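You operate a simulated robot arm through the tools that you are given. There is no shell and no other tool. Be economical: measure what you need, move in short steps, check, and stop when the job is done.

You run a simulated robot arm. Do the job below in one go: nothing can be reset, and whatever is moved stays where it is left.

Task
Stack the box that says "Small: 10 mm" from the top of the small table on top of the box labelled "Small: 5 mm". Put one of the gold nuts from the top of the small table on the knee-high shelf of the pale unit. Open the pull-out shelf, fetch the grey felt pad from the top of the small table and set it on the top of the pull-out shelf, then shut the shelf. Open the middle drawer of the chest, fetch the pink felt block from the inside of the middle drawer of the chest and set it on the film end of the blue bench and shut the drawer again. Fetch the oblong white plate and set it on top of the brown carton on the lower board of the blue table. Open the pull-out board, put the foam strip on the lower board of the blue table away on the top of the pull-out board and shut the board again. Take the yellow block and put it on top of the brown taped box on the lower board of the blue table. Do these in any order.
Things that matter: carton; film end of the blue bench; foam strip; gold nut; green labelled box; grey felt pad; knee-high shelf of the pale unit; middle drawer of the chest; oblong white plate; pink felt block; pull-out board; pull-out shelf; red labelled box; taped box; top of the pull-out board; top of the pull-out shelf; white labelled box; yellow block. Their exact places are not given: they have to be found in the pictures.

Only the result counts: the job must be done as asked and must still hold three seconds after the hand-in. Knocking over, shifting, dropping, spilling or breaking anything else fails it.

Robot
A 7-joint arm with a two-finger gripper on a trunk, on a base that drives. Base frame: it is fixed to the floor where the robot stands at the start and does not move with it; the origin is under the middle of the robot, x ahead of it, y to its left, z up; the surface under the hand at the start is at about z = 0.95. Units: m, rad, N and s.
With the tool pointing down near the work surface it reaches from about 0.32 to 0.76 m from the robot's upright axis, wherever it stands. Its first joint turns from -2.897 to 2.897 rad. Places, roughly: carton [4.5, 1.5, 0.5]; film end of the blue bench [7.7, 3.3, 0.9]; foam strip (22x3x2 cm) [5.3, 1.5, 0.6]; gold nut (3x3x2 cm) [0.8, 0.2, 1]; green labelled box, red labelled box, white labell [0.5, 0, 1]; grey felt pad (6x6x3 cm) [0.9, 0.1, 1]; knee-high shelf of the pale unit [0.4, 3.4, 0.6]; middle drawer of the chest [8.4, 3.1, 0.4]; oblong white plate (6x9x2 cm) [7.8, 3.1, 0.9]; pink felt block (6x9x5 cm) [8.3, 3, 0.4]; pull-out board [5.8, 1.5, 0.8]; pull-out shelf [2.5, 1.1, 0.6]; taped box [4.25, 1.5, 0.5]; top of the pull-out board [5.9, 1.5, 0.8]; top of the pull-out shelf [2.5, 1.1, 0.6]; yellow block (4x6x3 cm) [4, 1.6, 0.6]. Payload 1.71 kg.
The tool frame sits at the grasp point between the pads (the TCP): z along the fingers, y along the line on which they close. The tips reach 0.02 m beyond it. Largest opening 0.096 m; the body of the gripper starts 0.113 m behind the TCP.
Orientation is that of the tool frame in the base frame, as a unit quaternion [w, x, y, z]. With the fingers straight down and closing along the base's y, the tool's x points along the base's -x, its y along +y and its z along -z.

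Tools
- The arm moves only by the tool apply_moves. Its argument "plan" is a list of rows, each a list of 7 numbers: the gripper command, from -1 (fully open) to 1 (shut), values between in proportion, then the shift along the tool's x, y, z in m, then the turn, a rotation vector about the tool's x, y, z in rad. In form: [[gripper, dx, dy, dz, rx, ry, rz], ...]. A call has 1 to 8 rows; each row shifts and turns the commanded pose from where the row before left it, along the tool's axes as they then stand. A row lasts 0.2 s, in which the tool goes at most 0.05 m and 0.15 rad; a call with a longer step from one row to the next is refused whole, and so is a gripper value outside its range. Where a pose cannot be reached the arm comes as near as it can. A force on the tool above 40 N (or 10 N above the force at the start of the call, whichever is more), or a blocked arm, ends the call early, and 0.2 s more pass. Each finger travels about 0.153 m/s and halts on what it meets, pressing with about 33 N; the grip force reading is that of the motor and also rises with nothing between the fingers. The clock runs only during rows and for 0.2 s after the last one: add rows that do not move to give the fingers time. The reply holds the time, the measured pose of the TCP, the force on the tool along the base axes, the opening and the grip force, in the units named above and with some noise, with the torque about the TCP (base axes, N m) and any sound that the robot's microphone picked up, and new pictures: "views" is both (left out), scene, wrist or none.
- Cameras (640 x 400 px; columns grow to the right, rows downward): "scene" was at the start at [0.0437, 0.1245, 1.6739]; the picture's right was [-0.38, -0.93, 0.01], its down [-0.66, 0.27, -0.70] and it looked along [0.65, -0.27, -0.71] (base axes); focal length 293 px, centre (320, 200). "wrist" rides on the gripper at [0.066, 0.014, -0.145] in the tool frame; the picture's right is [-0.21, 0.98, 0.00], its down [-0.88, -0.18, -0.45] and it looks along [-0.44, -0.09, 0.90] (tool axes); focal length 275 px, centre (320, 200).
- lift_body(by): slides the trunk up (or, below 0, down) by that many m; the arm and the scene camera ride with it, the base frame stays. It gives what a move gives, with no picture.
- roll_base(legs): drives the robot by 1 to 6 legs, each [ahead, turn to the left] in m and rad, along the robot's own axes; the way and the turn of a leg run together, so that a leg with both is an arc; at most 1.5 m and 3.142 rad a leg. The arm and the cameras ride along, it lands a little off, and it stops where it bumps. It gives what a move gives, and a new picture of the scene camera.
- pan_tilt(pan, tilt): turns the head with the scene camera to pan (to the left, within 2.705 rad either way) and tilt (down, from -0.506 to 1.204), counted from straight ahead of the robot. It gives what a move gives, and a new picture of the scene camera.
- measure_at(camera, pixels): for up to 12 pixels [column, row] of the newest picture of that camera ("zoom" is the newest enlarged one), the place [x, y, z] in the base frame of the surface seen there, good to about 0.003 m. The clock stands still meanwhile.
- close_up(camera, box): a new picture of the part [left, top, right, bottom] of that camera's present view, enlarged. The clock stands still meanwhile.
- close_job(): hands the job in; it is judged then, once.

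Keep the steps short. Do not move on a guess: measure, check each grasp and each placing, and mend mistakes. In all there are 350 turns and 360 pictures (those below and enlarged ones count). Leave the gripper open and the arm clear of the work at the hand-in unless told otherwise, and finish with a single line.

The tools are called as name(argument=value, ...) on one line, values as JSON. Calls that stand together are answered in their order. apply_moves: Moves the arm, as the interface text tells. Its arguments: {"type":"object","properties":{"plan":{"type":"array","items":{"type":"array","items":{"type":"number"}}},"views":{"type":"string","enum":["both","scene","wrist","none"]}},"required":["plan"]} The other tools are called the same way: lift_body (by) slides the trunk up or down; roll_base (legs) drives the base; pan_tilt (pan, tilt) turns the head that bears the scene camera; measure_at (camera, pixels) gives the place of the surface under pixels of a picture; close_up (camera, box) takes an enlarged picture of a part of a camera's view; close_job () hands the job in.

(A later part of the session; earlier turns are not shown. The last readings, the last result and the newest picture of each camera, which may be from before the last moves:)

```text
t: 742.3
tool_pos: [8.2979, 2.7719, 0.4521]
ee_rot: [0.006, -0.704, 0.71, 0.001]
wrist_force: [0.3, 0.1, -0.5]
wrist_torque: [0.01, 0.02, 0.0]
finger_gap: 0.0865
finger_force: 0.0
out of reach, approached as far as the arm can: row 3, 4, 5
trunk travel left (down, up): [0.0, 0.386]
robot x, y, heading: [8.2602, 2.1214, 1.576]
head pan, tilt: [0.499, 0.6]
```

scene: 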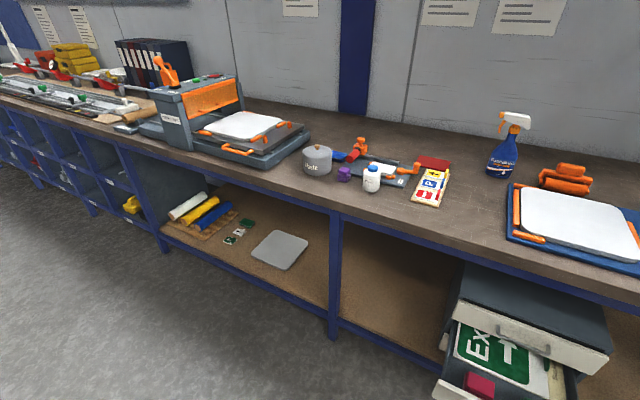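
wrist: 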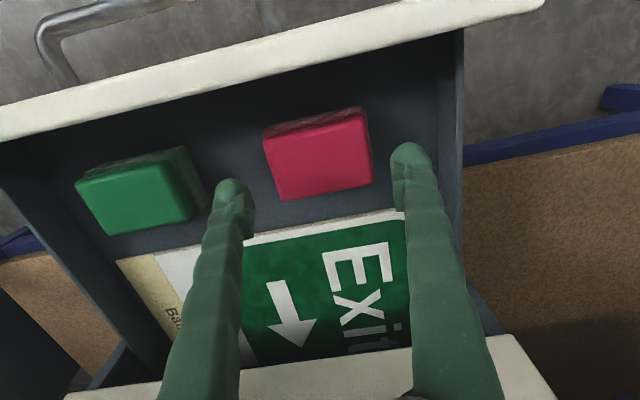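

Extension limit; raise, retract 0.16, drive 0.16 nearer, and descend again.

apply_moves(plan=[[-0.8, 0, 0, -0.05, 0, 0, 0], [-0.8, 0, 0, -0.05, 0, 0, 0], [-0.8, 0.04, 0, -0.01, 0, 0, 0], [-0.8, 0.04, 0, 0, 0, 0, 0], [-0.8, 0.04, 0, 0, 0, 0, 0], [-0.8, 0.04, 0, 0, 0, 0, 0], [-0.8, 0, 0, 0, 0, 0, 0]], views="none")

roll_base(legs=[[0.16, 0]])

apply_moves(plan=[[-0.8, 0, 0, 0, 0, 0, 0]], views="wrist")

```text
t: 743.9
tool_pos: [8.2958, 2.6107, 0.5613]
ee_rot: [0.007, -0.704, 0.71, 0.001]
wrist_force: [0.0, 0.1, -1.0]
wrist_torque: [0.01, 0.0, 0.0]
finger_gap: 0.0864
finger_force: 0.1
trunk travel left (down, up): [0.0, 0.386]
robot x, y, heading: [8.2581, 2.1218, 1.577]
head pan, tilt: [0.499, 0.6]
```

```text
t: 745.4
tool_pos: [8.2954, 2.7726, 0.5614]
ee_rot: [0.007, -0.705, 0.709, 0.0]
wrist_force: [0.1, -0.1, -0.9]
wrist_torque: [-0.02, 0.0, -0.01]
finger_gap: 0.0861
finger_force: 0.0
trunk travel left (down, up): [0.0, 0.386]
robot x, y, heading: [8.2566, 2.2809, 1.574]
head pan, tilt: [0.499, 0.6]
```

scene: 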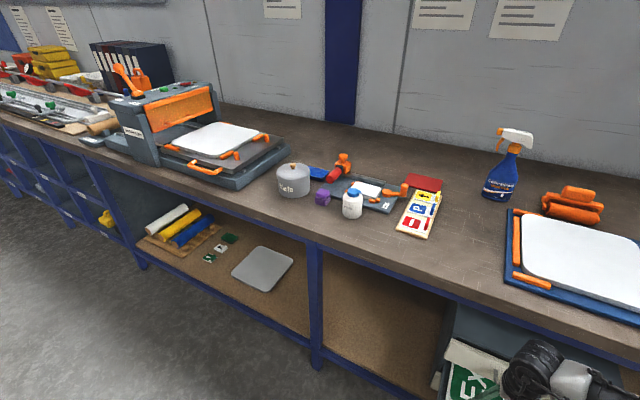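

```text
t: 745.8
tool_pos: [8.2949, 2.7645, 0.5687]
ee_rot: [0.012, -0.705, 0.709, 0.006]
wrist_force: [-0.4, -0.2, 0.7]
wrist_torque: [-0.02, 0.04, 0.01]
finger_gap: 0.086
finger_force: 0.1
trunk travel left (down, up): [0.0, 0.386]
robot x, y, heading: [8.2603, 2.2836, 1.578]
head pan, tilt: [0.499, 0.6]
```

wrist: 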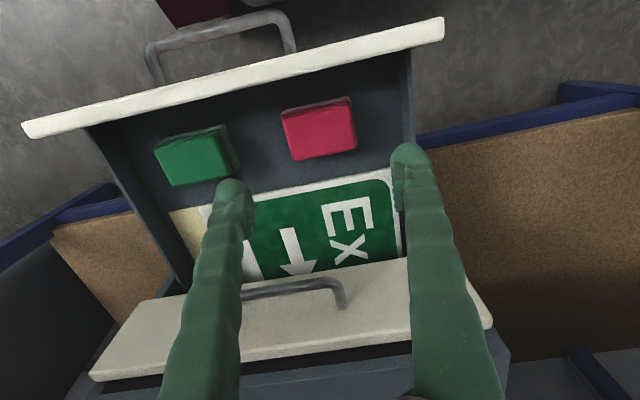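

Drawer not moved. Re-centre (+6 mm y, small tilt fix) and descend 0.19.

apply_moves(plan=[[-0.8, -0.006, 0, 0.04, 0, 0.02, 0], [-0.8, 0, 0, 0.045, 0, 0, 0], [-0.8, 0, 0, 0.045, 0, 0, 0], [-0.8, 0, 0, 0.04, 0, 0, 0], [-0.8, 0, 0, 0.02, 0, 0, 0], [-0.8, 0, 0, 0, 0, 0, 0]], views="wrist")

```text
t: 747.2
tool_pos: [8.2964, 2.7727, 0.3929]
ee_rot: [0.004, -0.705, 0.71, -0.001]
wrist_force: [0.1, 0.4, -1.3]
wrist_torque: [0.01, 0.0, 0.03]
finger_gap: 0.0866
finger_force: 0.2
out of reach, approached as far as the arm can: row 5
trunk travel left (down, up): [0.0, 0.386]
robot x, y, heading: [8.2578, 2.2825, 1.577]
head pan, tilt: [0.499, 0.6]
```

wrist: 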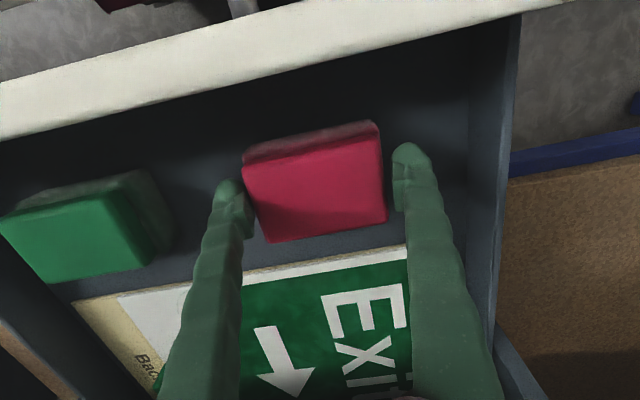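

Tips overlap the block by ~24 mm; grip and lift.

apply_moves(plan=[[0, 0, 0, 0, 0, 0, 0], [1, 0, 0, 0, 0, 0, 0], [1, 0, 0, 0, 0, 0, 0], [1, 0, 0, -0.03, 0, 0, 0], [1, 0, 0, -0.04, 0, 0, 0], [1, 0, 0, -0.04, 0, 0, 0], [1, 0, 0, -0.04, 0, 0, 0]], views="wrist")

```text
t: 748.8
tool_pos: [8.2948, 2.7728, 0.5426]
ee_rot: [0.003, -0.705, 0.709, -0.002]
wrist_force: [-0.3, -0.2, 0.1]
wrist_torque: [-0.06, 0.04, 0.0]
finger_gap: 0.0802
finger_force: 33.4
trunk travel left (down, up): [0.0, 0.386]
robot x, y, heading: [8.2622, 2.2841, 1.58]
head pan, tilt: [0.499, 0.6]
```

wrist: 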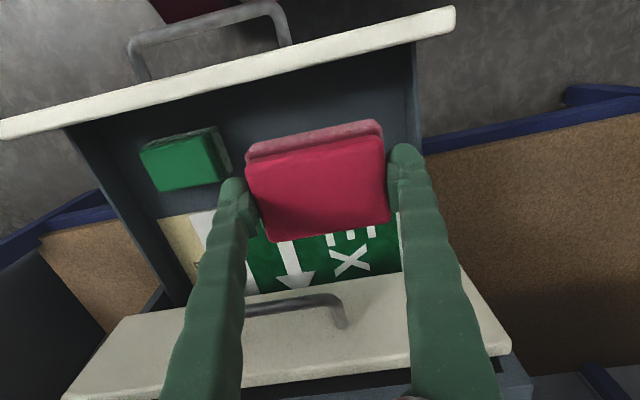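

Block lifted. Retract from the bench edge, raise, and look at the bench for the film end.

apply_moves(plan=[[1, 0.04, 0, -0.01, 0, 0, 0], [1, 0.04, 0, -0.01, 0, 0, 0], [1, 0.04, 0, -0.02, 0, 0, 0], [1, 0, 0, -0.02, 0, 0, 0]], views="none")

roll_base(legs=[[-0.25, 0]])

lift_body(by=0.386)

roll_base(legs=[[0, 1.0]])

pan_tilt(pan=-0.7, tilt=0.6)

close_up(camera="scene", box=[130, 60, 530, 310])

```text
t: 749.8
tool_pos: [8.293, 2.6507, 0.6021]
ee_rot: [0.006, -0.704, 0.71, -0.001]
wrist_force: [0.2, -0.2, 0.2]
wrist_torque: [-0.02, 0.01, 0.0]
finger_gap: 0.0802
finger_force: 32.8
trunk travel left (down, up): [0.0, 0.386]
robot x, y, heading: [8.2553, 2.2783, 1.575]
head pan, tilt: [0.499, 0.6]
```

```text
t: 751.7
tool_pos: [8.2962, 2.3994, 0.6023]
ee_rot: [0.005, -0.705, 0.709, -0.001]
wrist_force: [-0.1, -0.1, -1.1]
wrist_torque: [-0.03, 0.01, -0.04]
finger_gap: 0.0803
finger_force: 32.6
trunk travel left (down, up): [0.0, 0.386]
robot x, y, heading: [8.2575, 2.0305, 1.578]
head pan, tilt: [0.499, 0.6]
```

scene: 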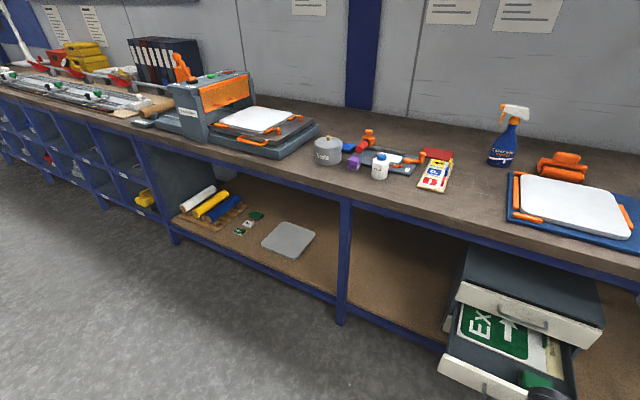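

```text
t: 755.4
tool_pos: [8.2957, 2.3899, 0.9927]
ee_rot: [0.009, -0.704, 0.71, 0.004]
wrist_force: [0.9, -0.5, -1.0]
wrist_torque: [-0.02, 0.02, 0.0]
finger_gap: 0.0799
finger_force: 33.0
trunk travel left (down, up): [-0.386, 0.0]
robot x, y, heading: [8.259, 2.03, 1.576]
head pan, tilt: [0.499, 0.6]
```

```text
t: 758.9
tool_pos: [7.9737, 2.2555, 0.9928]
ee_rot: [-0.006, 0.959, -0.284, -0.009]
wrist_force: [0.3, -0.4, -1.6]
wrist_torque: [-0.01, 0.0, 0.02]
finger_gap: 0.0796
finger_force: 33.4
trunk travel left (down, up): [-0.386, 0.0]
robot x, y, heading: [8.2602, 2.0325, 2.577]
head pan, tilt: [0.499, 0.6]
```

scene: 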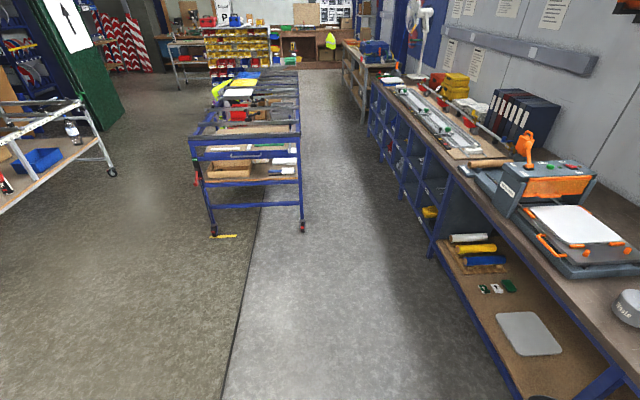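

```text
t: 760.2
tool_pos: [7.987, 2.2481, 0.9992]
ee_rot: [-0.008, 0.959, -0.283, -0.015]
wrist_force: [-0.8, -0.6, -0.8]
wrist_torque: [0.02, 0.0, -0.04]
finger_gap: 0.0798
finger_force: 33.2
trunk travel left (down, up): [-0.386, 0.0]
robot x, y, heading: [8.2607, 2.0331, 2.582]
head pan, tilt: [-0.7, 0.6]
```

scene: 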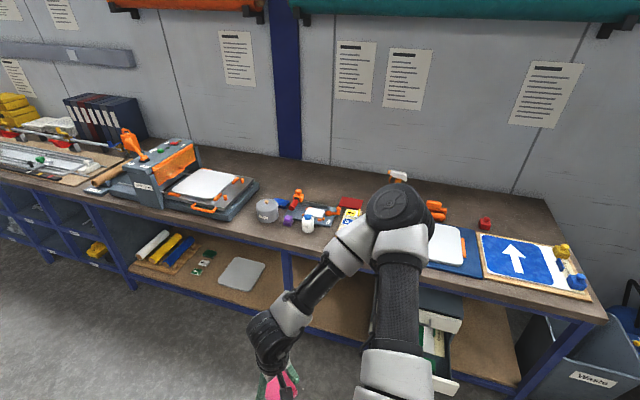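

```text
1.60 times, centred on (330, 185) of scene
```

zoom: 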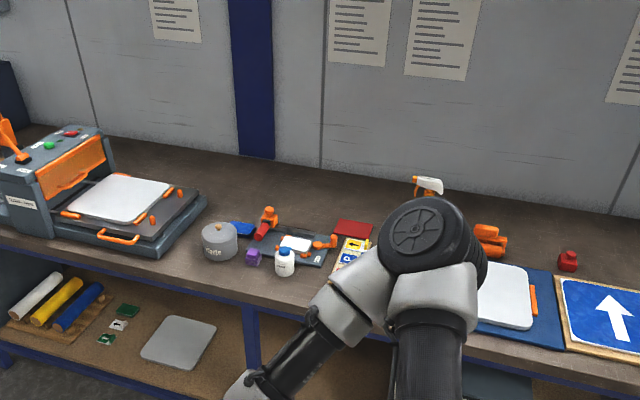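

measure_at(camera="zoom", pixels=[[300, 200], [350, 195], [250, 195], [345, 222], [380, 210], [220, 240], [295, 243], [312, 240], [325, 262], [268, 235], [330, 215], [200, 180]])

```text
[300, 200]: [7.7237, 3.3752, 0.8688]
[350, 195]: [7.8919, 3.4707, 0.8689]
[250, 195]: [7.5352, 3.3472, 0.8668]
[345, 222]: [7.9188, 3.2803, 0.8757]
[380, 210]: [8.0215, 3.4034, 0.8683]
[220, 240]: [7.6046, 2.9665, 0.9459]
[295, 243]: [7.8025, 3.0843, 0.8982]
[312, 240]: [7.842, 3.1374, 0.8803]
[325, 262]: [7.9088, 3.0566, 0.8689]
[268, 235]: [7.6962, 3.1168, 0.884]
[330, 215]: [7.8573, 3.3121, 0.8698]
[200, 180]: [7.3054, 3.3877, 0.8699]
```

Free spot at about (7.78,3.31), z 0.869, behind the small items. Raise the hand, drive to (7.78,2.52) facing north.

apply_moves(plan=[[1, 0, 0, -0.045, 0, 0.03, 0], [1, 0, 0, -0.045, 0, 0, 0], [1, 0, 0, -0.045, 0, 0, 0], [1, -0.02, 0, -0.03, 0, 0, 0]], views="none")

roll_base(legs=[[0, -0.245], [0.69, 0], [0, -0.766]])

apply_moves(plan=[[1, -0.03, 0, 0, 0, 0, 0]], views="wrist")

```text
t: 761.2
tool_pos: [7.9715, 2.2557, 1.164]
ee_rot: [-0.005, 0.959, -0.283, 0.0]
wrist_force: [-0.3, 0.5, -1.1]
wrist_torque: [-0.06, -0.04, -0.02]
finger_gap: 0.0796
finger_force: 32.6
trunk travel left (down, up): [-0.386, 0.0]
robot x, y, heading: [8.2597, 2.0339, 2.576]
head pan, tilt: [-0.7, 0.6]
```

```text
t: 765.6
tool_pos: [7.6481, 2.7304, 1.1727]
ee_rot: [-0.011, 0.915, -0.403, -0.013]
wrist_force: [-1.2, 0.2, -0.6]
wrist_torque: [-0.08, -0.06, -0.01]
finger_gap: 0.0794
finger_force: 32.6
trunk travel left (down, up): [-0.386, 0.0]
robot x, y, heading: [7.8484, 2.4657, 2.321]
head pan, tilt: [-0.7, 0.6]
stopped in leg 2: the robot was blocked; the commanded pose is now the measured one
```

scene: 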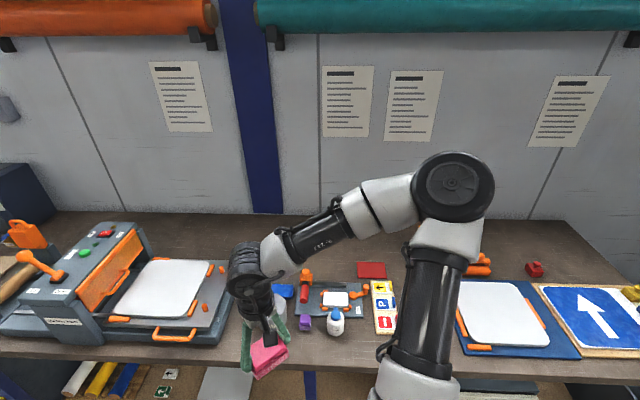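

```text
t: 766.2
tool_pos: [7.6215, 2.7574, 1.1704]
ee_rot: [-0.01, 0.915, -0.402, -0.011]
wrist_force: [1.4, -1.8, -0.1]
wrist_torque: [0.18, 0.14, 0.01]
finger_gap: 0.0792
finger_force: 33.1
trunk travel left (down, up): [-0.386, 0.0]
robot x, y, heading: [7.8438, 2.4682, 2.325]
head pan, tilt: [-0.7, 0.6]
stopped in row 1: the arm was blocked; the commanded pose is now the measured one
```

wrist: 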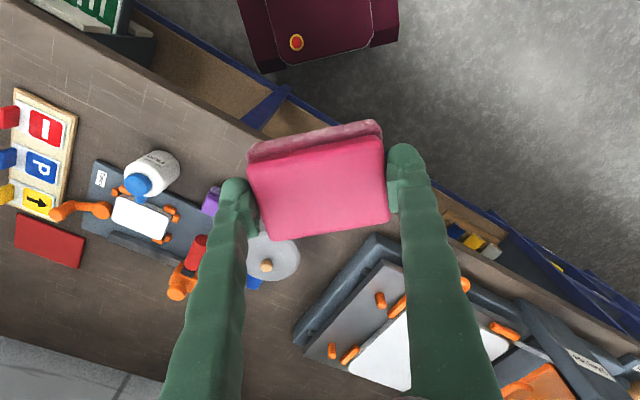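

Close enough. Extend slightly, turn to north.

apply_moves(plan=[[1, -0.04, 0, 0, 0, 0, 0], [1, -0.04, 0, 0, 0, 0, 0], [1, 0, 0, 0, 0, 0, 0]], views="none")

roll_base(legs=[[0, -0.754]])

apply_moves(plan=[[1, -0.04, 0, 0, 0, 0, 0], [1, -0.045, 0, 0, 0, 0, 0], [1, -0.045, 0, 0, 0, 0, 0], [1, -0.045, 0, 0, 0, 0, 0], [1, 0, 0, 0, 0, 0, 0]], views="both")

```text
t: 767.2
tool_pos: [7.5627, 2.8212, 1.1709]
ee_rot: [-0.008, 0.915, -0.402, -0.009]
wrist_force: [-0.3, -1.3, 0.3]
wrist_torque: [0.16, 0.12, 0.01]
finger_gap: 0.079
finger_force: 33.1
trunk travel left (down, up): [-0.386, 0.0]
robot x, y, heading: [7.8453, 2.4696, 2.321]
head pan, tilt: [-0.7, 0.6]
stopped in row 3: the arm was blocked; the commanded pose is now the measured one
```

```text
t: 770.0
tool_pos: [7.8799, 2.9154, 1.172]
ee_rot: [0.011, -0.705, 0.709, 0.005]
wrist_force: [-0.3, 0.1, -1.5]
wrist_torque: [0.0, 0.01, 0.01]
finger_gap: 0.079
finger_force: 32.9
trunk travel left (down, up): [-0.386, 0.0]
robot x, y, heading: [7.8404, 2.4641, 1.576]
head pan, tilt: [-0.7, 0.6]
```

scene: 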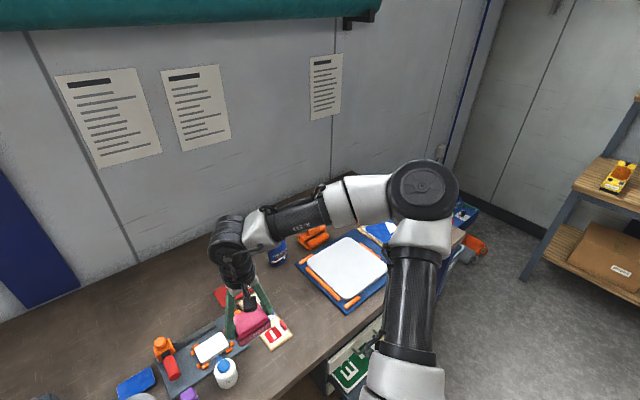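

```text
t: 771.2
tool_pos: [7.8814, 3.071, 1.1861]
ee_rot: [0.018, -0.705, 0.709, 0.009]
wrist_force: [0.4, -0.1, -1.5]
wrist_torque: [0.05, 0.01, -0.02]
finger_gap: 0.0793
finger_force: 32.9
trunk travel left (down, up): [-0.386, 0.0]
robot x, y, heading: [7.8411, 2.4647, 1.582]
head pan, tilt: [-0.7, 0.6]
```

scene: 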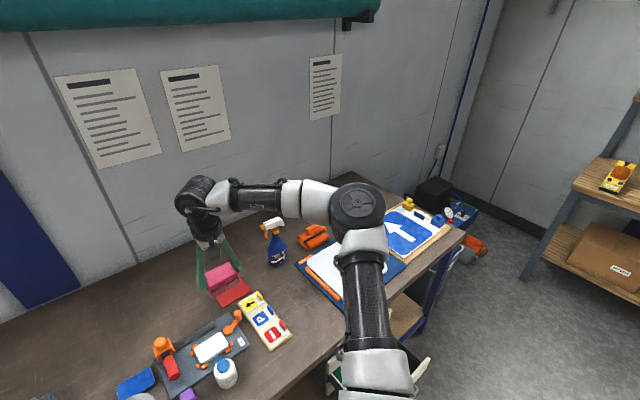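
wrist: 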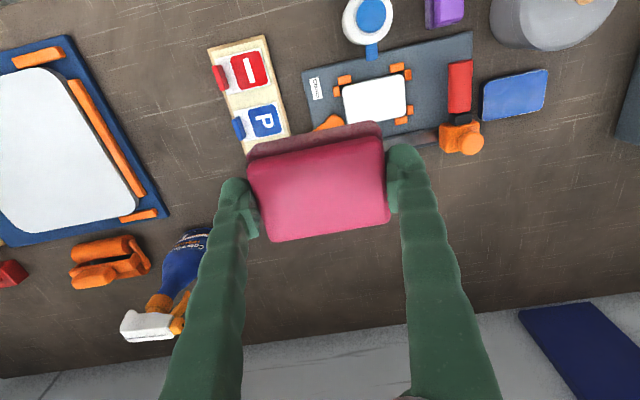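

measure_at(camera="wrist", pixels=[[460, 200], [480, 240], [450, 155], [345, 90], [403, 78], [407, 115], [352, 125], [376, 100], [440, 290], [520, 270]])

```text
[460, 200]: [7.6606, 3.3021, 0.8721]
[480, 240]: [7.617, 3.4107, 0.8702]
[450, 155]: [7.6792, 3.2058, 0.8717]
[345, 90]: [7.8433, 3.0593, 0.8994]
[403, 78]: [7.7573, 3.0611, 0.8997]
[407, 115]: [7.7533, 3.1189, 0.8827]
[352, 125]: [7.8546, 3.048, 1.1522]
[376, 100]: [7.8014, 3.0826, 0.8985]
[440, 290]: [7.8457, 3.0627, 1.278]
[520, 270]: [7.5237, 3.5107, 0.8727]
```

Plate centre ≈ (7.801,3.083,0.898). Drive 0.07 nearer, lower the trunk 0.1 and move the block toward (7.75,3.265).

roll_base(legs=[[0.07, 0]])

lift_body(by=-0.11)

apply_moves(plan=[[1, -0.02, 0.035, 0, 0, 0.036, 0], [1, -0.02, 0.035, 0, 0, 0, 0], [1, -0.03, 0.035, 0, 0, 0, 0], [1, -0.035, 0.026, 0.02, 0, 0, 0], [1, -0.02, 0, 0.03, 0, 0, 0], [1, 0, 0, 0, 0, 0, 0]], views="wrist")

```text
t: 772.2
tool_pos: [7.8809, 3.1321, 1.1916]
ee_rot: [0.021, -0.704, 0.71, 0.014]
wrist_force: [0.8, 0.8, -1.2]
wrist_torque: [-0.11, 0.07, 0.01]
finger_gap: 0.0789
finger_force: 32.7
trunk travel left (down, up): [-0.386, 0.0]
robot x, y, heading: [7.8419, 2.5337, 1.58]
head pan, tilt: [-0.7, 0.6]
```

scene: 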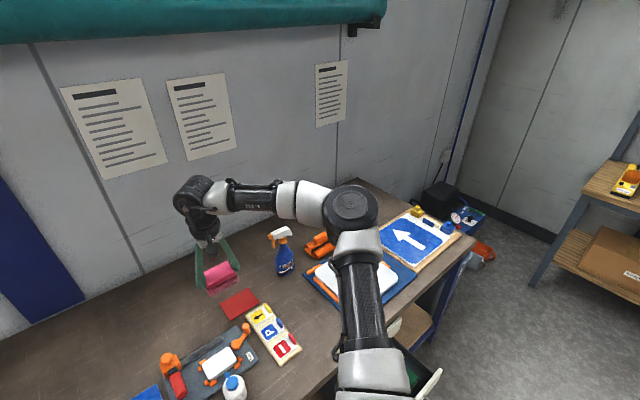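

```text
t: 773.6
tool_pos: [7.8814, 3.1397, 1.0773]
ee_rot: [0.019, -0.706, 0.708, 0.011]
wrist_force: [1.0, 0.5, -1.3]
wrist_torque: [0.0, 0.0, 0.01]
finger_gap: 0.0795
finger_force: 33.0
trunk travel left (down, up): [-0.276, 0.11]
robot x, y, heading: [7.8424, 2.5349, 1.573]
head pan, tilt: [-0.7, 0.6]
```

```text
t: 775.0
tool_pos: [7.7575, 3.2525, 1.0345]
ee_rot: [0.006, -0.705, 0.709, -0.003]
wrist_force: [0.2, -0.7, -1.8]
wrist_torque: [-0.02, 0.03, 0.0]
finger_gap: 0.0791
finger_force: 32.9
out of reach, approached as far as the arm can: row 5
trunk travel left (down, up): [-0.276, 0.11]
robot x, y, heading: [7.8431, 2.5367, 1.582]
head pan, tilt: [-0.7, 0.6]
```

wrist: 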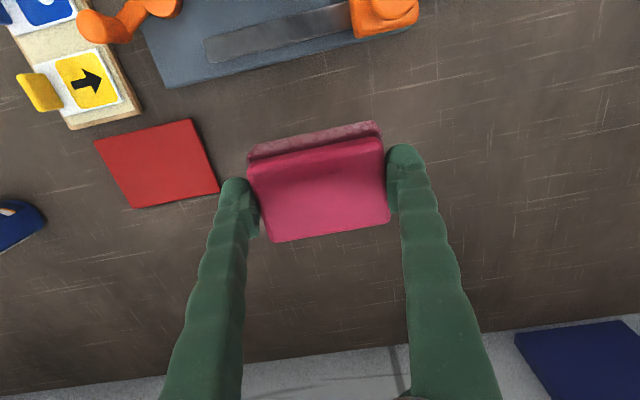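

Spot is free. Lower 0.115, then feel for contact.

apply_moves(plan=[[1, 0, 0, 0.04, 0, 0, 0], [1, 0, 0, 0.04, 0, 0, 0], [1, 0, 0, 0.035, 0, 0, 0], [1, 0, 0, 0, 0, 0, 0]], views="none")

apply_moves(plan=[[1, 0, 0, 0.006, 0, 0, 0], [1, 0, 0, 0.003, 0, 0, 0], [1, 0, 0, 0.002, 0, 0, 0], [1, 0, 0, 0, 0, 0, 0]], views="none")

```text
t: 776.0
tool_pos: [7.7569, 3.2521, 0.9209]
ee_rot: [0.007, -0.705, 0.709, -0.001]
wrist_force: [0.3, -0.2, -1.0]
wrist_torque: [0.0, -0.01, -0.01]
finger_gap: 0.0789
finger_force: 32.8
trunk travel left (down, up): [-0.276, 0.11]
robot x, y, heading: [7.8432, 2.5404, 1.579]
head pan, tilt: [-0.7, 0.6]
```

```text
t: 777.0
tool_pos: [7.7581, 3.2519, 0.9145]
ee_rot: [0.008, -0.706, 0.708, 0.003]
wrist_force: [-3.0, 8.1, 35.1]
wrist_torque: [-0.33, 0.48, -0.1]
finger_gap: 0.0793
finger_force: 33.1
trunk travel left (down, up): [-0.276, 0.11]
robot x, y, heading: [7.8456, 2.534, 1.58]
head pan, tilt: [-0.7, 0.6]
```

Firm contact. Ease up 2 mm, release, rise and check.

apply_moves(plan=[[0.6, 0, 0, -0.004, 0, 0, 0], [-0.5, 0, 0, 0, 0, 0, 0], [-1, 0, 0, 0, 0, 0, 0], [-1, 0, 0, -0.04, 0, 0, 0], [-1, 0, 0, -0.045, 0, 0, 0], [-1, 0.02, 0, -0.04, 0, 0, 0], [-1, 0.04, 0, -0.02, 0, 0, 0], [-1, 0.04, 0, 0, 0, 0, 0]], views="wrist")

```text
t: 778.8
tool_pos: [7.7554, 3.1491, 1.0583]
ee_rot: [0.005, -0.705, 0.71, -0.002]
wrist_force: [-0.5, -0.3, 0.2]
wrist_torque: [0.0, 0.02, 0.0]
finger_gap: 0.096
finger_force: 0.0
trunk travel left (down, up): [-0.276, 0.11]
robot x, y, heading: [7.8417, 2.5365, 1.579]
head pan, tilt: [-0.7, 0.6]
```

wrist: 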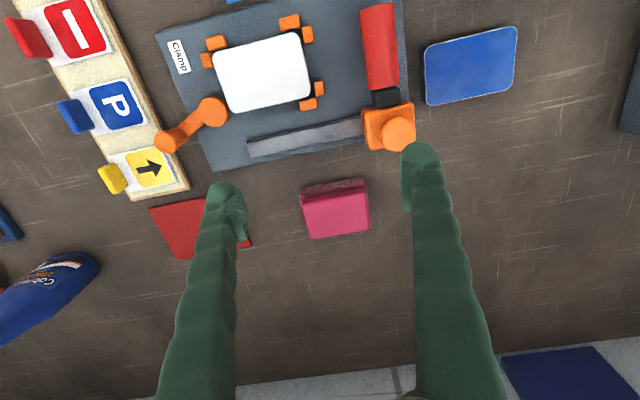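

Pink block placed on the bench. Now the white plate between the pegs: measure its corners.

measure_at(camera="wrist", pixels=[[217, 58], [296, 37], [307, 90], [230, 108], [262, 73], [255, 42], [270, 108], [209, 62], [318, 90], [190, 130], [300, 20]])

close_up(camera="wrist", box=[160, 0, 420, 170])

```text
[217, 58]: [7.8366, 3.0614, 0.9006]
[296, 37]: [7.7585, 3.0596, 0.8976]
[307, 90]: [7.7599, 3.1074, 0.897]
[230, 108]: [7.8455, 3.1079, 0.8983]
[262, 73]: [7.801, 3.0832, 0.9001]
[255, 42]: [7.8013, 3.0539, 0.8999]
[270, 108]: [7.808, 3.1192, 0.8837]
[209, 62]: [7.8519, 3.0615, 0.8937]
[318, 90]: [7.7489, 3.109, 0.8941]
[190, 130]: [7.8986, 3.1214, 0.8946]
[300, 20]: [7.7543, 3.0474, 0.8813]
```

```text
2.35 times, centred on (290, 85) of wrist
```

zoom: 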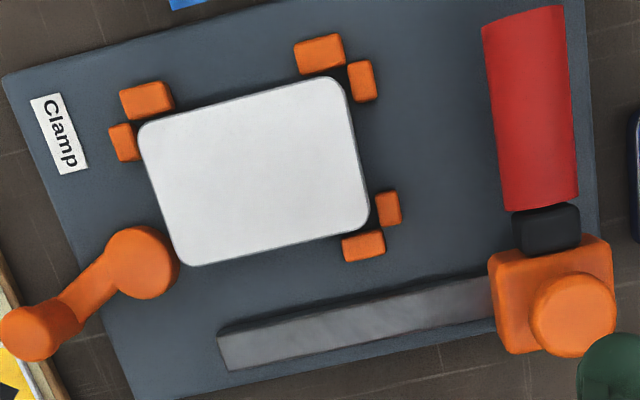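

Plate centre (7.801,3.083), square to the axes; grip across its 5.4 cm (y) between the pegs. Roll the hand 90°.

apply_moves(plan=[[-0.6, 0, 0, 0, 0, 0, -0.143], [-0.6, 0, 0, 0, 0, 0, -0.143], [-0.6, 0, 0, 0, 0, 0, -0.143], [-0.6, 0, 0, 0, 0, 0, -0.143], [-0.6, 0, 0, 0, 0, 0, -0.143], [-0.6, 0, 0, 0, 0, 0, -0.143], [-0.6, 0, 0, 0, 0, 0, -0.143], [-0.6, 0, 0, 0, 0, 0, -0.143]], views="none")

apply_moves(plan=[[-0.6, 0, 0, 0, 0, 0, -0.143], [-0.6, 0, 0, 0, 0, 0, -0.143], [-0.6, 0, 0, 0, 0, 0, -0.141], [-0.6, 0.023, 0.033, 0, 0, 0, 0], [-0.6, 0.023, 0.033, 0, 0, 0, 0], [-0.6, 0, 0, 0.03, 0, 0, 0], [-0.6, 0, 0, 0, 0, 0, 0]], views="wrist")

```text
t: 780.6
tool_pos: [7.7206, 3.0579, 1.0534]
ee_rot: [-0.008, 0.976, -0.219, 0.005]
wrist_force: [0.4, -1.1, 1.3]
wrist_torque: [0.01, 0.06, -0.03]
finger_gap: 0.0768
finger_force: 0.2
out of reach, approached as far as the arm can: row 7, 8
trunk travel left (down, up): [-0.276, 0.11]
robot x, y, heading: [7.8434, 2.5379, 1.577]
head pan, tilt: [-0.7, 0.6]
```

```text
t: 782.2
tool_pos: [7.7084, 2.8657, 1.0241]
ee_rot: [-0.005, 1.0, -0.003, 0.006]
wrist_force: [-0.7, -0.4, 0.0]
wrist_torque: [0.01, 0.03, -0.02]
finger_gap: 0.0768
finger_force: 0.1
out of reach, approached as far as the arm can: row 1, 2, 3
trunk travel left (down, up): [-0.276, 0.11]
robot x, y, heading: [7.8428, 2.5375, 1.579]
head pan, tilt: [-0.7, 0.6]
```

wrist: 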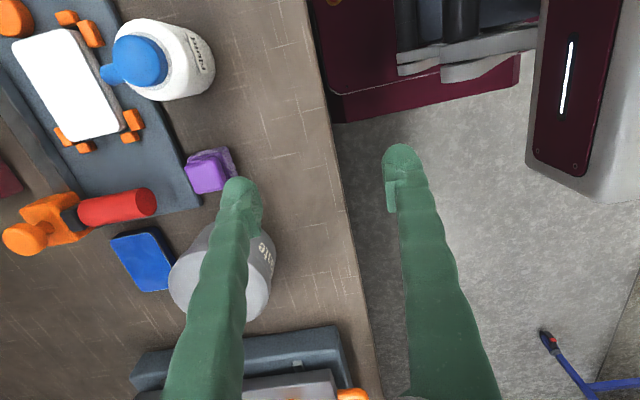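

The hand got pulled back but has the right roll. Raise slightly and move toward the plate.

apply_moves(plan=[[-0.6, 0, 0, -0.04, 0, 0, 0], [-0.6, 0.016, -0.036, -0.02, 0, 0, 0], [-0.6, 0.016, -0.036, 0, 0, 0, 0], [-0.6, 0.016, -0.036, 0, 0, 0, 0], [-0.6, 0.015, -0.036, 0, 0, 0, 0], [-0.6, 0.015, -0.036, 0, 0, 0, 0], [-0.6, 0.015, -0.0365, 0, 0, 0, 0], [-0.6, 0, 0, 0, 0, 0, 0]], views="wrist")

```text
t: 784.0
tool_pos: [7.7152, 2.907, 1.0928]
ee_rot: [-0.004, 1.0, -0.005, 0.006]
wrist_force: [-0.8, 0.6, -0.6]
wrist_torque: [-0.03, -0.01, -0.01]
finger_gap: 0.0768
finger_force: 0.0
out of reach, approached as far as the arm can: row 3, 4, 5, 6, 7
trunk travel left (down, up): [-0.276, 0.11]
robot x, y, heading: [7.8402, 2.5371, 1.581]
head pan, tilt: [-0.7, 0.6]
```

wrist: 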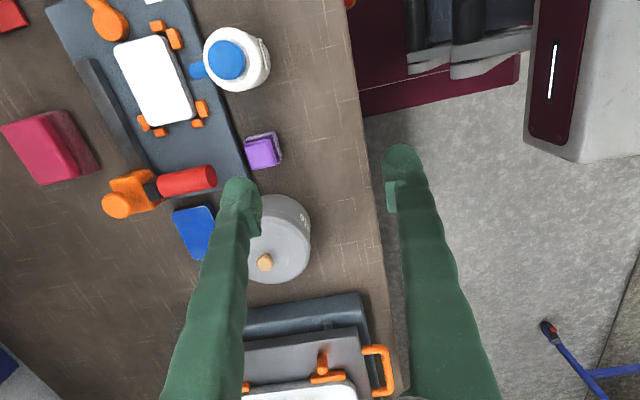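

This roll direction is at the wrist's limit; roll the other way (180°).

apply_moves(plan=[[-0.6, 0, 0, 0, 0, 0, 0.145], [-0.6, 0, 0, 0, 0, 0, 0.145], [-0.6, 0, 0, 0, 0, 0, 0.145], [-0.6, 0, 0, 0, 0, 0, 0.145], [-0.6, 0, 0, 0, 0, 0, 0.145], [-0.6, 0, 0, 0, 0, 0, 0.145], [-0.6, 0, 0, 0, 0, 0, 0.145], [-0.6, 0, 0, 0, 0, 0, 0.145]], views="none")

apply_moves(plan=[[-0.6, 0, 0, 0, 0, 0, 0.145], [-0.6, 0, 0, 0, 0, 0, 0.145], [-0.6, 0, 0, 0, 0, 0, 0.145], [-0.6, 0, 0, 0, 0, 0, 0.145], [-0.6, 0, 0, 0, 0, 0, 0.145], [-0.6, 0, 0, 0, 0, 0, 0.145], [-0.6, 0, 0, 0, 0, 0, 0.145], [-0.6, 0, 0, 0, 0, 0, 0.145]], views="none")

apply_moves(plan=[[-0.6, 0, 0, 0, 0, 0, 0.145], [-0.6, 0, 0, 0, 0, 0, 0.145], [-0.6, 0, 0, 0, 0, 0, 0.145], [-0.6, 0, 0, 0, 0, 0, 0.145], [-0.6, 0, 0, 0, 0, 0, 0.145], [-0.6, 0, 0, 0, 0, 0, 0.096], [-0.6, 0, 0, 0, 0, 0, 0]], views="none")

```text
t: 785.8
tool_pos: [7.715, 2.9055, 1.0948]
ee_rot: [-0.006, 0.834, -0.552, 0.004]
wrist_force: [-0.4, 0.0, 0.0]
wrist_torque: [0.0, 0.0, -0.03]
finger_gap: 0.0766
finger_force: 0.1
trunk travel left (down, up): [-0.276, 0.11]
robot x, y, heading: [7.8417, 2.5366, 1.575]
head pan, tilt: [-0.7, 0.6]
```

```text
t: 787.6
tool_pos: [7.7126, 2.907, 1.0932]
ee_rot: [0.007, -0.396, 0.918, 0.001]
wrist_force: [-0.3, -0.4, 0.7]
wrist_torque: [-0.01, -0.02, -0.03]
finger_gap: 0.077
finger_force: 0.1
trunk travel left (down, up): [-0.276, 0.11]
robot x, y, heading: [7.8456, 2.5351, 1.577]
head pan, tilt: [-0.7, 0.6]
```

```text
t: 789.2
tool_pos: [7.7139, 2.9055, 1.093]
ee_rot: [0.005, 0.004, 1.0, 0.003]
wrist_force: [-0.4, 0.6, 0.5]
wrist_torque: [0.03, -0.01, 0.01]
finger_gap: 0.0769
finger_force: 0.0
trunk travel left (down, up): [-0.276, 0.11]
robot x, y, heading: [7.8426, 2.5371, 1.58]
head pan, tilt: [-0.7, 0.6]
```

apply_moves(plan=[[-0.6, -0.0174, 0.0355, 0, 0, 0, 0], [-0.6, -0.0174, 0.0355, 0, 0, 0, 0], [-0.6, -0.0174, 0.0355, 0, 0, 0, 0], [-0.6, -0.0174, 0.0355, 0, 0, 0, 0], [-0.6, -0.0174, 0.0355, 0, 0, 0, 0], [-0.6, 0, 0, 0.04, 0, 0, 0], [-0.6, 0, 0, 0.04, 0, 0, 0], [-0.6, 0, 0, 0, 0, 0, 0]], views="wrist")

measure_at(camera="wrist", pixels=[[320, 130], [300, 130], [340, 130], [320, 110], [320, 150], [320, 170]])

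```text
t: 791.0
tool_pos: [7.8022, 3.0842, 1.0168]
ee_rot: [0.006, 0.003, 1.0, 0.003]
wrist_force: [0.2, 0.1, -0.3]
wrist_torque: [0.04, 0.03, -0.02]
finger_gap: 0.0768
finger_force: 0.1
trunk travel left (down, up): [-0.276, 0.11]
robot x, y, heading: [7.8432, 2.5368, 1.58]
head pan, tilt: [-0.7, 0.6]
```

wrist: 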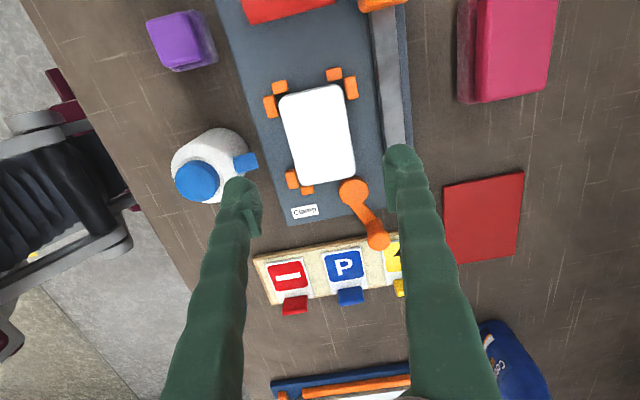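

```text
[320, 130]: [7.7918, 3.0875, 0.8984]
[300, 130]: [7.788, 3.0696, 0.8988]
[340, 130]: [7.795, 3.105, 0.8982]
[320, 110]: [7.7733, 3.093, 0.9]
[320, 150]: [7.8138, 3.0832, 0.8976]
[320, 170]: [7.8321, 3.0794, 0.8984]
```

measure_at(camera="wrist", pixels=[[252, 160], [240, 165], [238, 145], [195, 180], [230, 140], [355, 195], [348, 187]])

```text
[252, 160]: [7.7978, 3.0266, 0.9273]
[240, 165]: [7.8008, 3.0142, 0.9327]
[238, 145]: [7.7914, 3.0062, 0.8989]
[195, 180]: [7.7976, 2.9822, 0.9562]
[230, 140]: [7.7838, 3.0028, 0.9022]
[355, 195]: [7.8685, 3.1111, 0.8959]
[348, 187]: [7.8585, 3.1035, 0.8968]
```

The bottle's nozzle tip (y 3.028) is near the south finger; narrow the gap to 0.066 and descend to z 0.908.

apply_moves(plan=[[-0.37, 0.005, 0.0005, 0, 0, 0, 0], [-0.37, 0, 0, 0.04, 0, 0, 0], [-0.37, 0, 0, 0.04, 0, 0, 0], [-0.37, 0, 0, 0.028, 0, 0, 0], [-0.37, 0, 0, 0, 0, 0, 0]], views="wrist")

```text
t: 792.2
tool_pos: [7.7991, 3.0847, 0.9083]
ee_rot: [0.005, 0.002, 1.0, 0.003]
wrist_force: [-0.1, -0.6, -0.6]
wrist_torque: [0.0, -0.03, 0.01]
finger_gap: 0.0657
finger_force: 0.0
trunk travel left (down, up): [-0.276, 0.11]
robot x, y, heading: [7.8432, 2.538, 1.578]
head pan, tilt: [-0.7, 0.6]
```

wrist: 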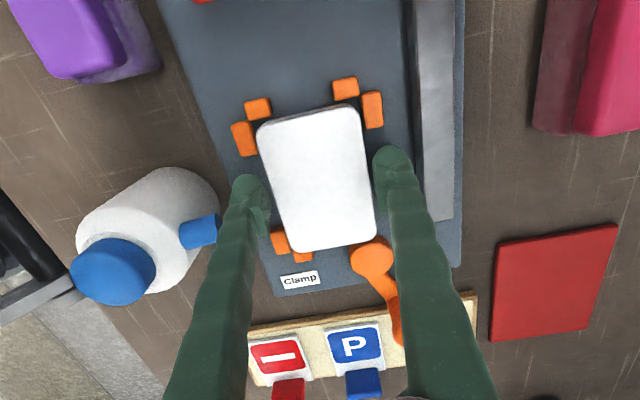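

Close and lift gently.

apply_moves(plan=[[0.3, 0, 0, 0, 0, 0, 0], [1, 0, 0, 0, 0, 0, 0], [1, 0, 0, 0, 0, 0, 0], [1, 0, 0, -0.01, 0, 0, 0], [1, 0, 0, -0.03, 0, 0, 0], [1, 0, 0, -0.04, 0, 0, 0], [1, 0, 0, -0.045, 0, 0, 0], [1, 0, 0, -0.045, 0, 0, 0]], views="wrist")

```text
t: 794.0
tool_pos: [7.7976, 3.0822, 1.0797]
ee_rot: [0.005, 0.003, 1.0, 0.004]
wrist_force: [0.8, -0.1, -1.0]
wrist_torque: [0.02, -0.02, -0.03]
finger_gap: 0.0584
finger_force: 32.8
trunk travel left (down, up): [-0.276, 0.11]
robot x, y, heading: [7.8413, 2.5357, 1.577]
head pan, tilt: [-0.7, 0.6]
```

wrist: 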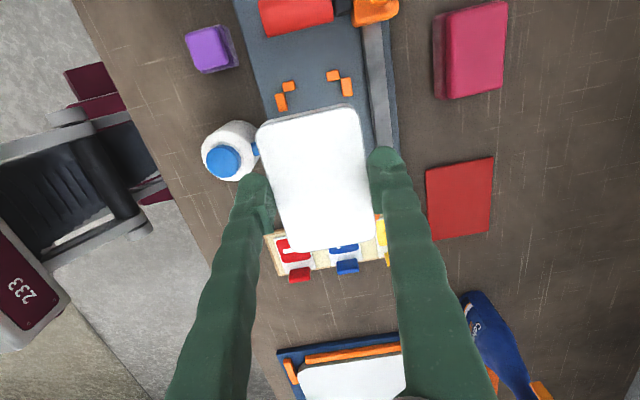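

Plate held (gap 0.058). Un-roll the hand, retract, back off, and drive west along the aisle.

apply_moves(plan=[[1, 0, -0.03, -0.01, 0, 0, -0.143], [1, 0, 0, -0.01, 0, 0, -0.143], [1, 0, 0, -0.01, 0, 0, -0.143], [1, 0, 0, 0, 0, 0, -0.143], [1, 0, 0, 0, 0, 0, -0.143], [1, 0, 0, 0, 0, 0, -0.143], [1, 0, 0, 0, 0, 0, -0.143], [1, 0, 0, 0, 0, 0, -0.143]], views="none")

apply_moves(plan=[[1, 0, 0, 0, 0, 0, -0.143], [1, 0, 0, 0, 0, 0, -0.143], [1, 0, 0, 0, 0, 0, -0.143], [1, 0.02, 0, 0, 0, 0, 0], [1, 0, 0, 0, 0, 0, 0]], views="none")

roll_base(legs=[[-0.32, 0], [0, 1.565], [1.5, 0], [1.0, 0]])

```text
t: 795.8
tool_pos: [7.7965, 3.0533, 1.1088]
ee_rot: [0.006, -0.54, 0.842, 0.0]
wrist_force: [0.9, -0.4, -1.5]
wrist_torque: [-0.02, -0.03, -0.04]
finger_gap: 0.0582
finger_force: 33.2
trunk travel left (down, up): [-0.276, 0.11]
robot x, y, heading: [7.8415, 2.5392, 1.578]
head pan, tilt: [-0.7, 0.6]
```

```text
t: 797.0
tool_pos: [7.7989, 3.0338, 1.1067]
ee_rot: [0.006, -0.706, 0.708, -0.001]
wrist_force: [-0.8, 0.4, 0.1]
wrist_torque: [0.0, -0.02, 0.01]
finger_gap: 0.0585
finger_force: 33.0
trunk travel left (down, up): [-0.276, 0.11]
robot x, y, heading: [7.8404, 2.5332, 1.578]
head pan, tilt: [-0.7, 0.6]
```

```text
t: 816.5
tool_pos: [4.8481, 2.1473, 1.1068]
ee_rot: [-0.006, 1.0, 0.002, -0.003]
wrist_force: [0.3, -0.7, -1.3]
wrist_torque: [-0.03, 0.02, 0.03]
finger_gap: 0.0585
finger_force: 33.3
trunk travel left (down, up): [-0.276, 0.11]
robot x, y, heading: [5.3463, 2.1982, -3.121]
head pan, tilt: [-0.7, 0.6]
```

scene: 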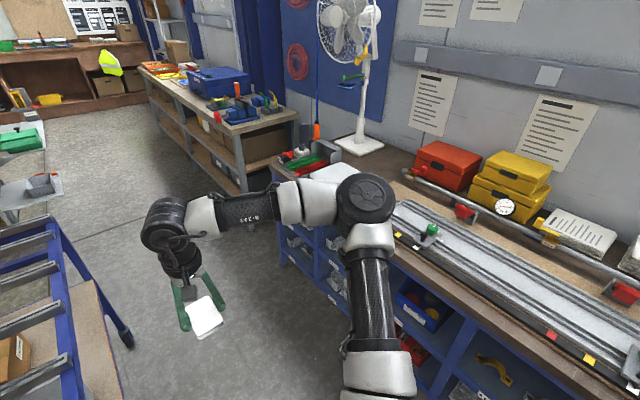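

Continue to x≈4.6 and look south.

roll_base(legs=[[0.75, -0.02]])

pan_tilt(pan=1.6, tilt=0.85)

close_up(camera="scene", box=[220, 150, 460, 330])

```text
t: 820.8
tool_pos: [4.1154, 2.1586, 1.1151]
ee_rot: [-0.006, 1.0, -0.012, -0.012]
wrist_force: [0.9, -0.4, -0.2]
wrist_torque: [-0.03, -0.03, -0.02]
finger_gap: 0.0585
finger_force: 33.6
trunk travel left (down, up): [-0.276, 0.11]
robot x, y, heading: [4.5983, 2.1936, 3.127]
head pan, tilt: [-0.7, 0.6]
```

scene: 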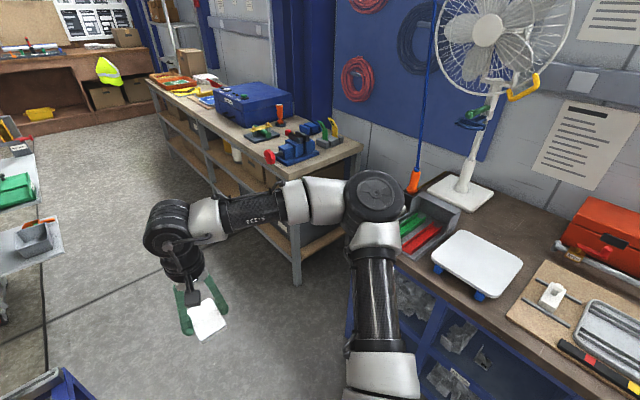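

```text
t: 822.9
tool_pos: [4.1324, 2.1595, 1.122]
ee_rot: [-0.007, 1.0, -0.011, -0.019]
wrist_force: [-0.2, 0.0, -0.4]
wrist_torque: [0.02, -0.02, -0.02]
finger_gap: 0.0582
finger_force: 32.8
trunk travel left (down, up): [-0.276, 0.11]
robot x, y, heading: [4.5964, 2.197, 3.127]
head pan, tilt: [1.6, 0.85]
```

scene: 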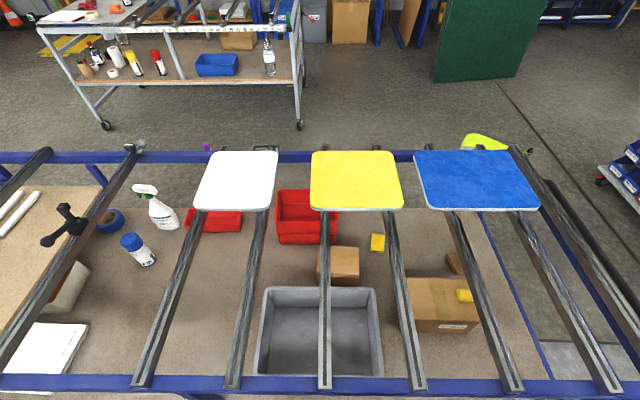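

```text
2.22 times, centred on (340, 240) of scene
```

zoom: 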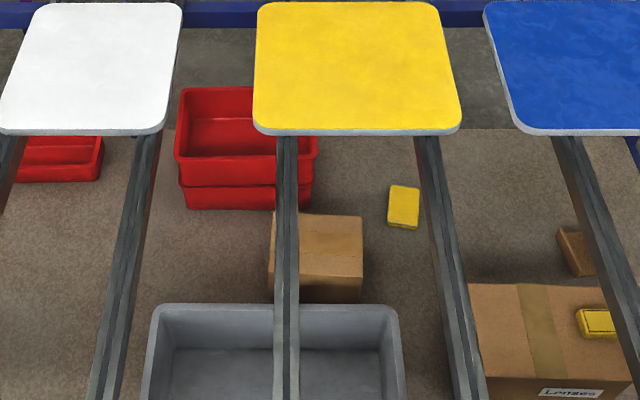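

measure_at(camera="zoom", pixels=[[305, 220], [358, 220], [358, 272], [305, 272], [272, 240], [330, 245], [278, 250], [299, 250], [425, 200], [445, 250], [330, 308], [300, 132]])

measure_at(camera="zoom", pixels=[[440, 130], [270, 130], [350, 132], [152, 310], [398, 315], [275, 180], [288, 200], [268, 270], [362, 285]])

```text
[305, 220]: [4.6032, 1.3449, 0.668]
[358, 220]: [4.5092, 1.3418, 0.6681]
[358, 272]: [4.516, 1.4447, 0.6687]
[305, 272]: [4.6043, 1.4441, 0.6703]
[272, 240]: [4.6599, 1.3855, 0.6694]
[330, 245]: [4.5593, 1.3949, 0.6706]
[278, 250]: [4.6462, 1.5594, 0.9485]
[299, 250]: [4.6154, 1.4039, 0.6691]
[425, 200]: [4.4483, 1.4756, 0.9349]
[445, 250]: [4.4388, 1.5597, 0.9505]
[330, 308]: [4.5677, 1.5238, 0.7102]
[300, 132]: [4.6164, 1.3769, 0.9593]
```

```text
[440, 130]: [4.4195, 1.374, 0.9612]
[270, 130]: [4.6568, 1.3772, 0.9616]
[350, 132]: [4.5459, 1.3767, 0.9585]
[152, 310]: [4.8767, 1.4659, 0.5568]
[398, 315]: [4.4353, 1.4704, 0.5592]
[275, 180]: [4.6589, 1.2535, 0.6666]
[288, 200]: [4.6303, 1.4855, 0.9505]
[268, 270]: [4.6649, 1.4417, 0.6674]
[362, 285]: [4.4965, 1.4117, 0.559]
```

Carton top: x 4.505–4.663, y 1.335–1.447, z 0.669; slot between bars x 4.46–4.61; sheet edge y≈1.38. Swing the arm south, turning the hand to face south.

apply_moves(plan=[[1, 0.0256, 0.035, 0, 0, 0.036, 0], [1, 0.0256, 0.035, 0, 0, 0, 0], [1, 0.0256, 0.035, 0, 0, 0, 0], [1, 0.0256, 0.035, 0, 0, 0, 0], [1, 0.0256, 0.035, 0, 0, 0, 0], [1, 0.0256, 0.035, 0, 0, 0, 0], [1, 0.0256, 0.035, 0, 0, 0, 0], [1, 0.0256, 0.035, 0, 0, 0, 0]], views="none")

apply_moves(plan=[[1, 0, 0, 0, 0, 0, -0.143], [1, 0, 0, 0, 0, 0, -0.143], [1, 0, 0, 0, 0, 0, -0.143], [1, 0, 0, 0, 0, 0, -0.143], [1, 0, 0, 0, 0, 0, -0.143], [1, 0, 0, 0, 0, 0, -0.143], [1, 0, 0, 0, 0, 0, -0.143], [1, 0, 0, 0, 0, 0, -0.143]], views="none")

apply_moves(plan=[[1, 0, 0, 0, 0, 0, -0.143], [1, 0, 0, 0, 0, 0, -0.143], [1, 0, 0, 0, 0, 0, -0.143], [1, -0.03, 0.03, 0, 0, 0, 0], [1, -0.03, 0.035, 0, 0, 0, 0], [1, -0.03, 0.035, 0, 0, 0, 0], [1, -0.03, 0.035, 0, 0, 0, 0], [1, 0, 0, 0, 0, 0, 0]], views="wrist")

```text
t: 824.7
tool_pos: [4.2962, 1.9195, 1.1205]
ee_rot: [-0.004, 1.0, -0.012, -0.001]
wrist_force: [-0.1, 0.6, 0.2]
wrist_torque: [0.0, 0.0, -0.01]
finger_gap: 0.0585
finger_force: 33.1
out of reach, approached as far as the arm can: row 7, 8
trunk travel left (down, up): [-0.276, 0.11]
robot x, y, heading: [4.5977, 2.1955, 3.129]
head pan, tilt: [1.6, 0.85]
```

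```text
t: 826.5
tool_pos: [4.2927, 1.9213, 1.12]
ee_rot: [-0.004, 0.847, 0.531, 0.001]
wrist_force: [-0.4, 0.3, 0.2]
wrist_torque: [0.01, -0.05, 0.01]
finger_gap: 0.0586
finger_force: 33.3
trunk travel left (down, up): [-0.276, 0.11]
robot x, y, heading: [4.5978, 2.1953, 3.122]
head pan, tilt: [1.6, 0.85]
```

```text
t: 828.3
tool_pos: [4.3138, 1.9217, 1.1175]
ee_rot: [-0.006, 0.716, 0.698, 0.001]
wrist_force: [-0.5, 0.3, -0.5]
wrist_torque: [-0.01, -0.03, 0.02]
finger_gap: 0.0585
finger_force: 33.5
out of reach, approached as far as the arm can: row 2, 4, 5, 6, 7
trunk travel left (down, up): [-0.276, 0.11]
robot x, y, heading: [4.5972, 2.1973, 3.126]
head pan, tilt: [1.6, 0.85]
```

wrist: 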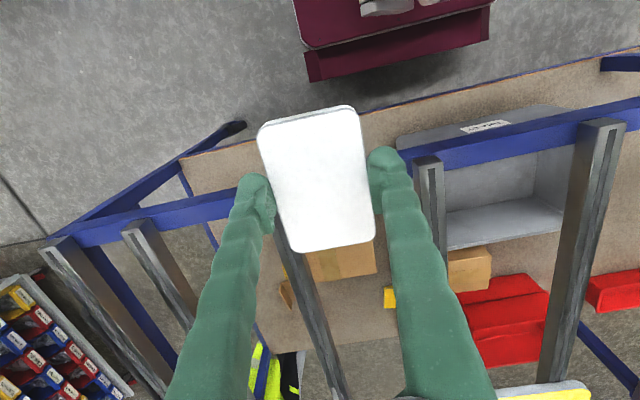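

Move outward: south and east.

apply_moves(plan=[[1, -0.04, 0.01, 0, 0, 0, 0], [1, -0.04, 0.02, 0, 0, 0, 0], [1, -0.04, 0.025, 0, 0, 0, 0], [1, -0.04, 0.03, 0, 0, 0, 0], [1, -0.035, 0.035, 0, 0, 0, 0], [1, -0.03, 0.035, 0, 0, 0, 0], [1, -0.03, 0.035, 0, 0, 0, 0], [1, 0, 0, 0, 0, 0, 0]], views="none")

```text
t: 830.1
tool_pos: [4.3149, 1.9209, 1.1176]
ee_rot: [-0.005, 0.715, 0.699, 0.002]
wrist_force: [-0.2, 0.9, -1.1]
wrist_torque: [-0.02, -0.02, -0.02]
finger_gap: 0.0585
finger_force: 32.9
out of reach, approached as far as the arm can: row 1, 2, 3, 4, 5, 6, 7
trunk travel left (down, up): [-0.276, 0.11]
robot x, y, heading: [4.5987, 2.1976, 3.131]
head pan, tilt: [1.6, 0.85]
```

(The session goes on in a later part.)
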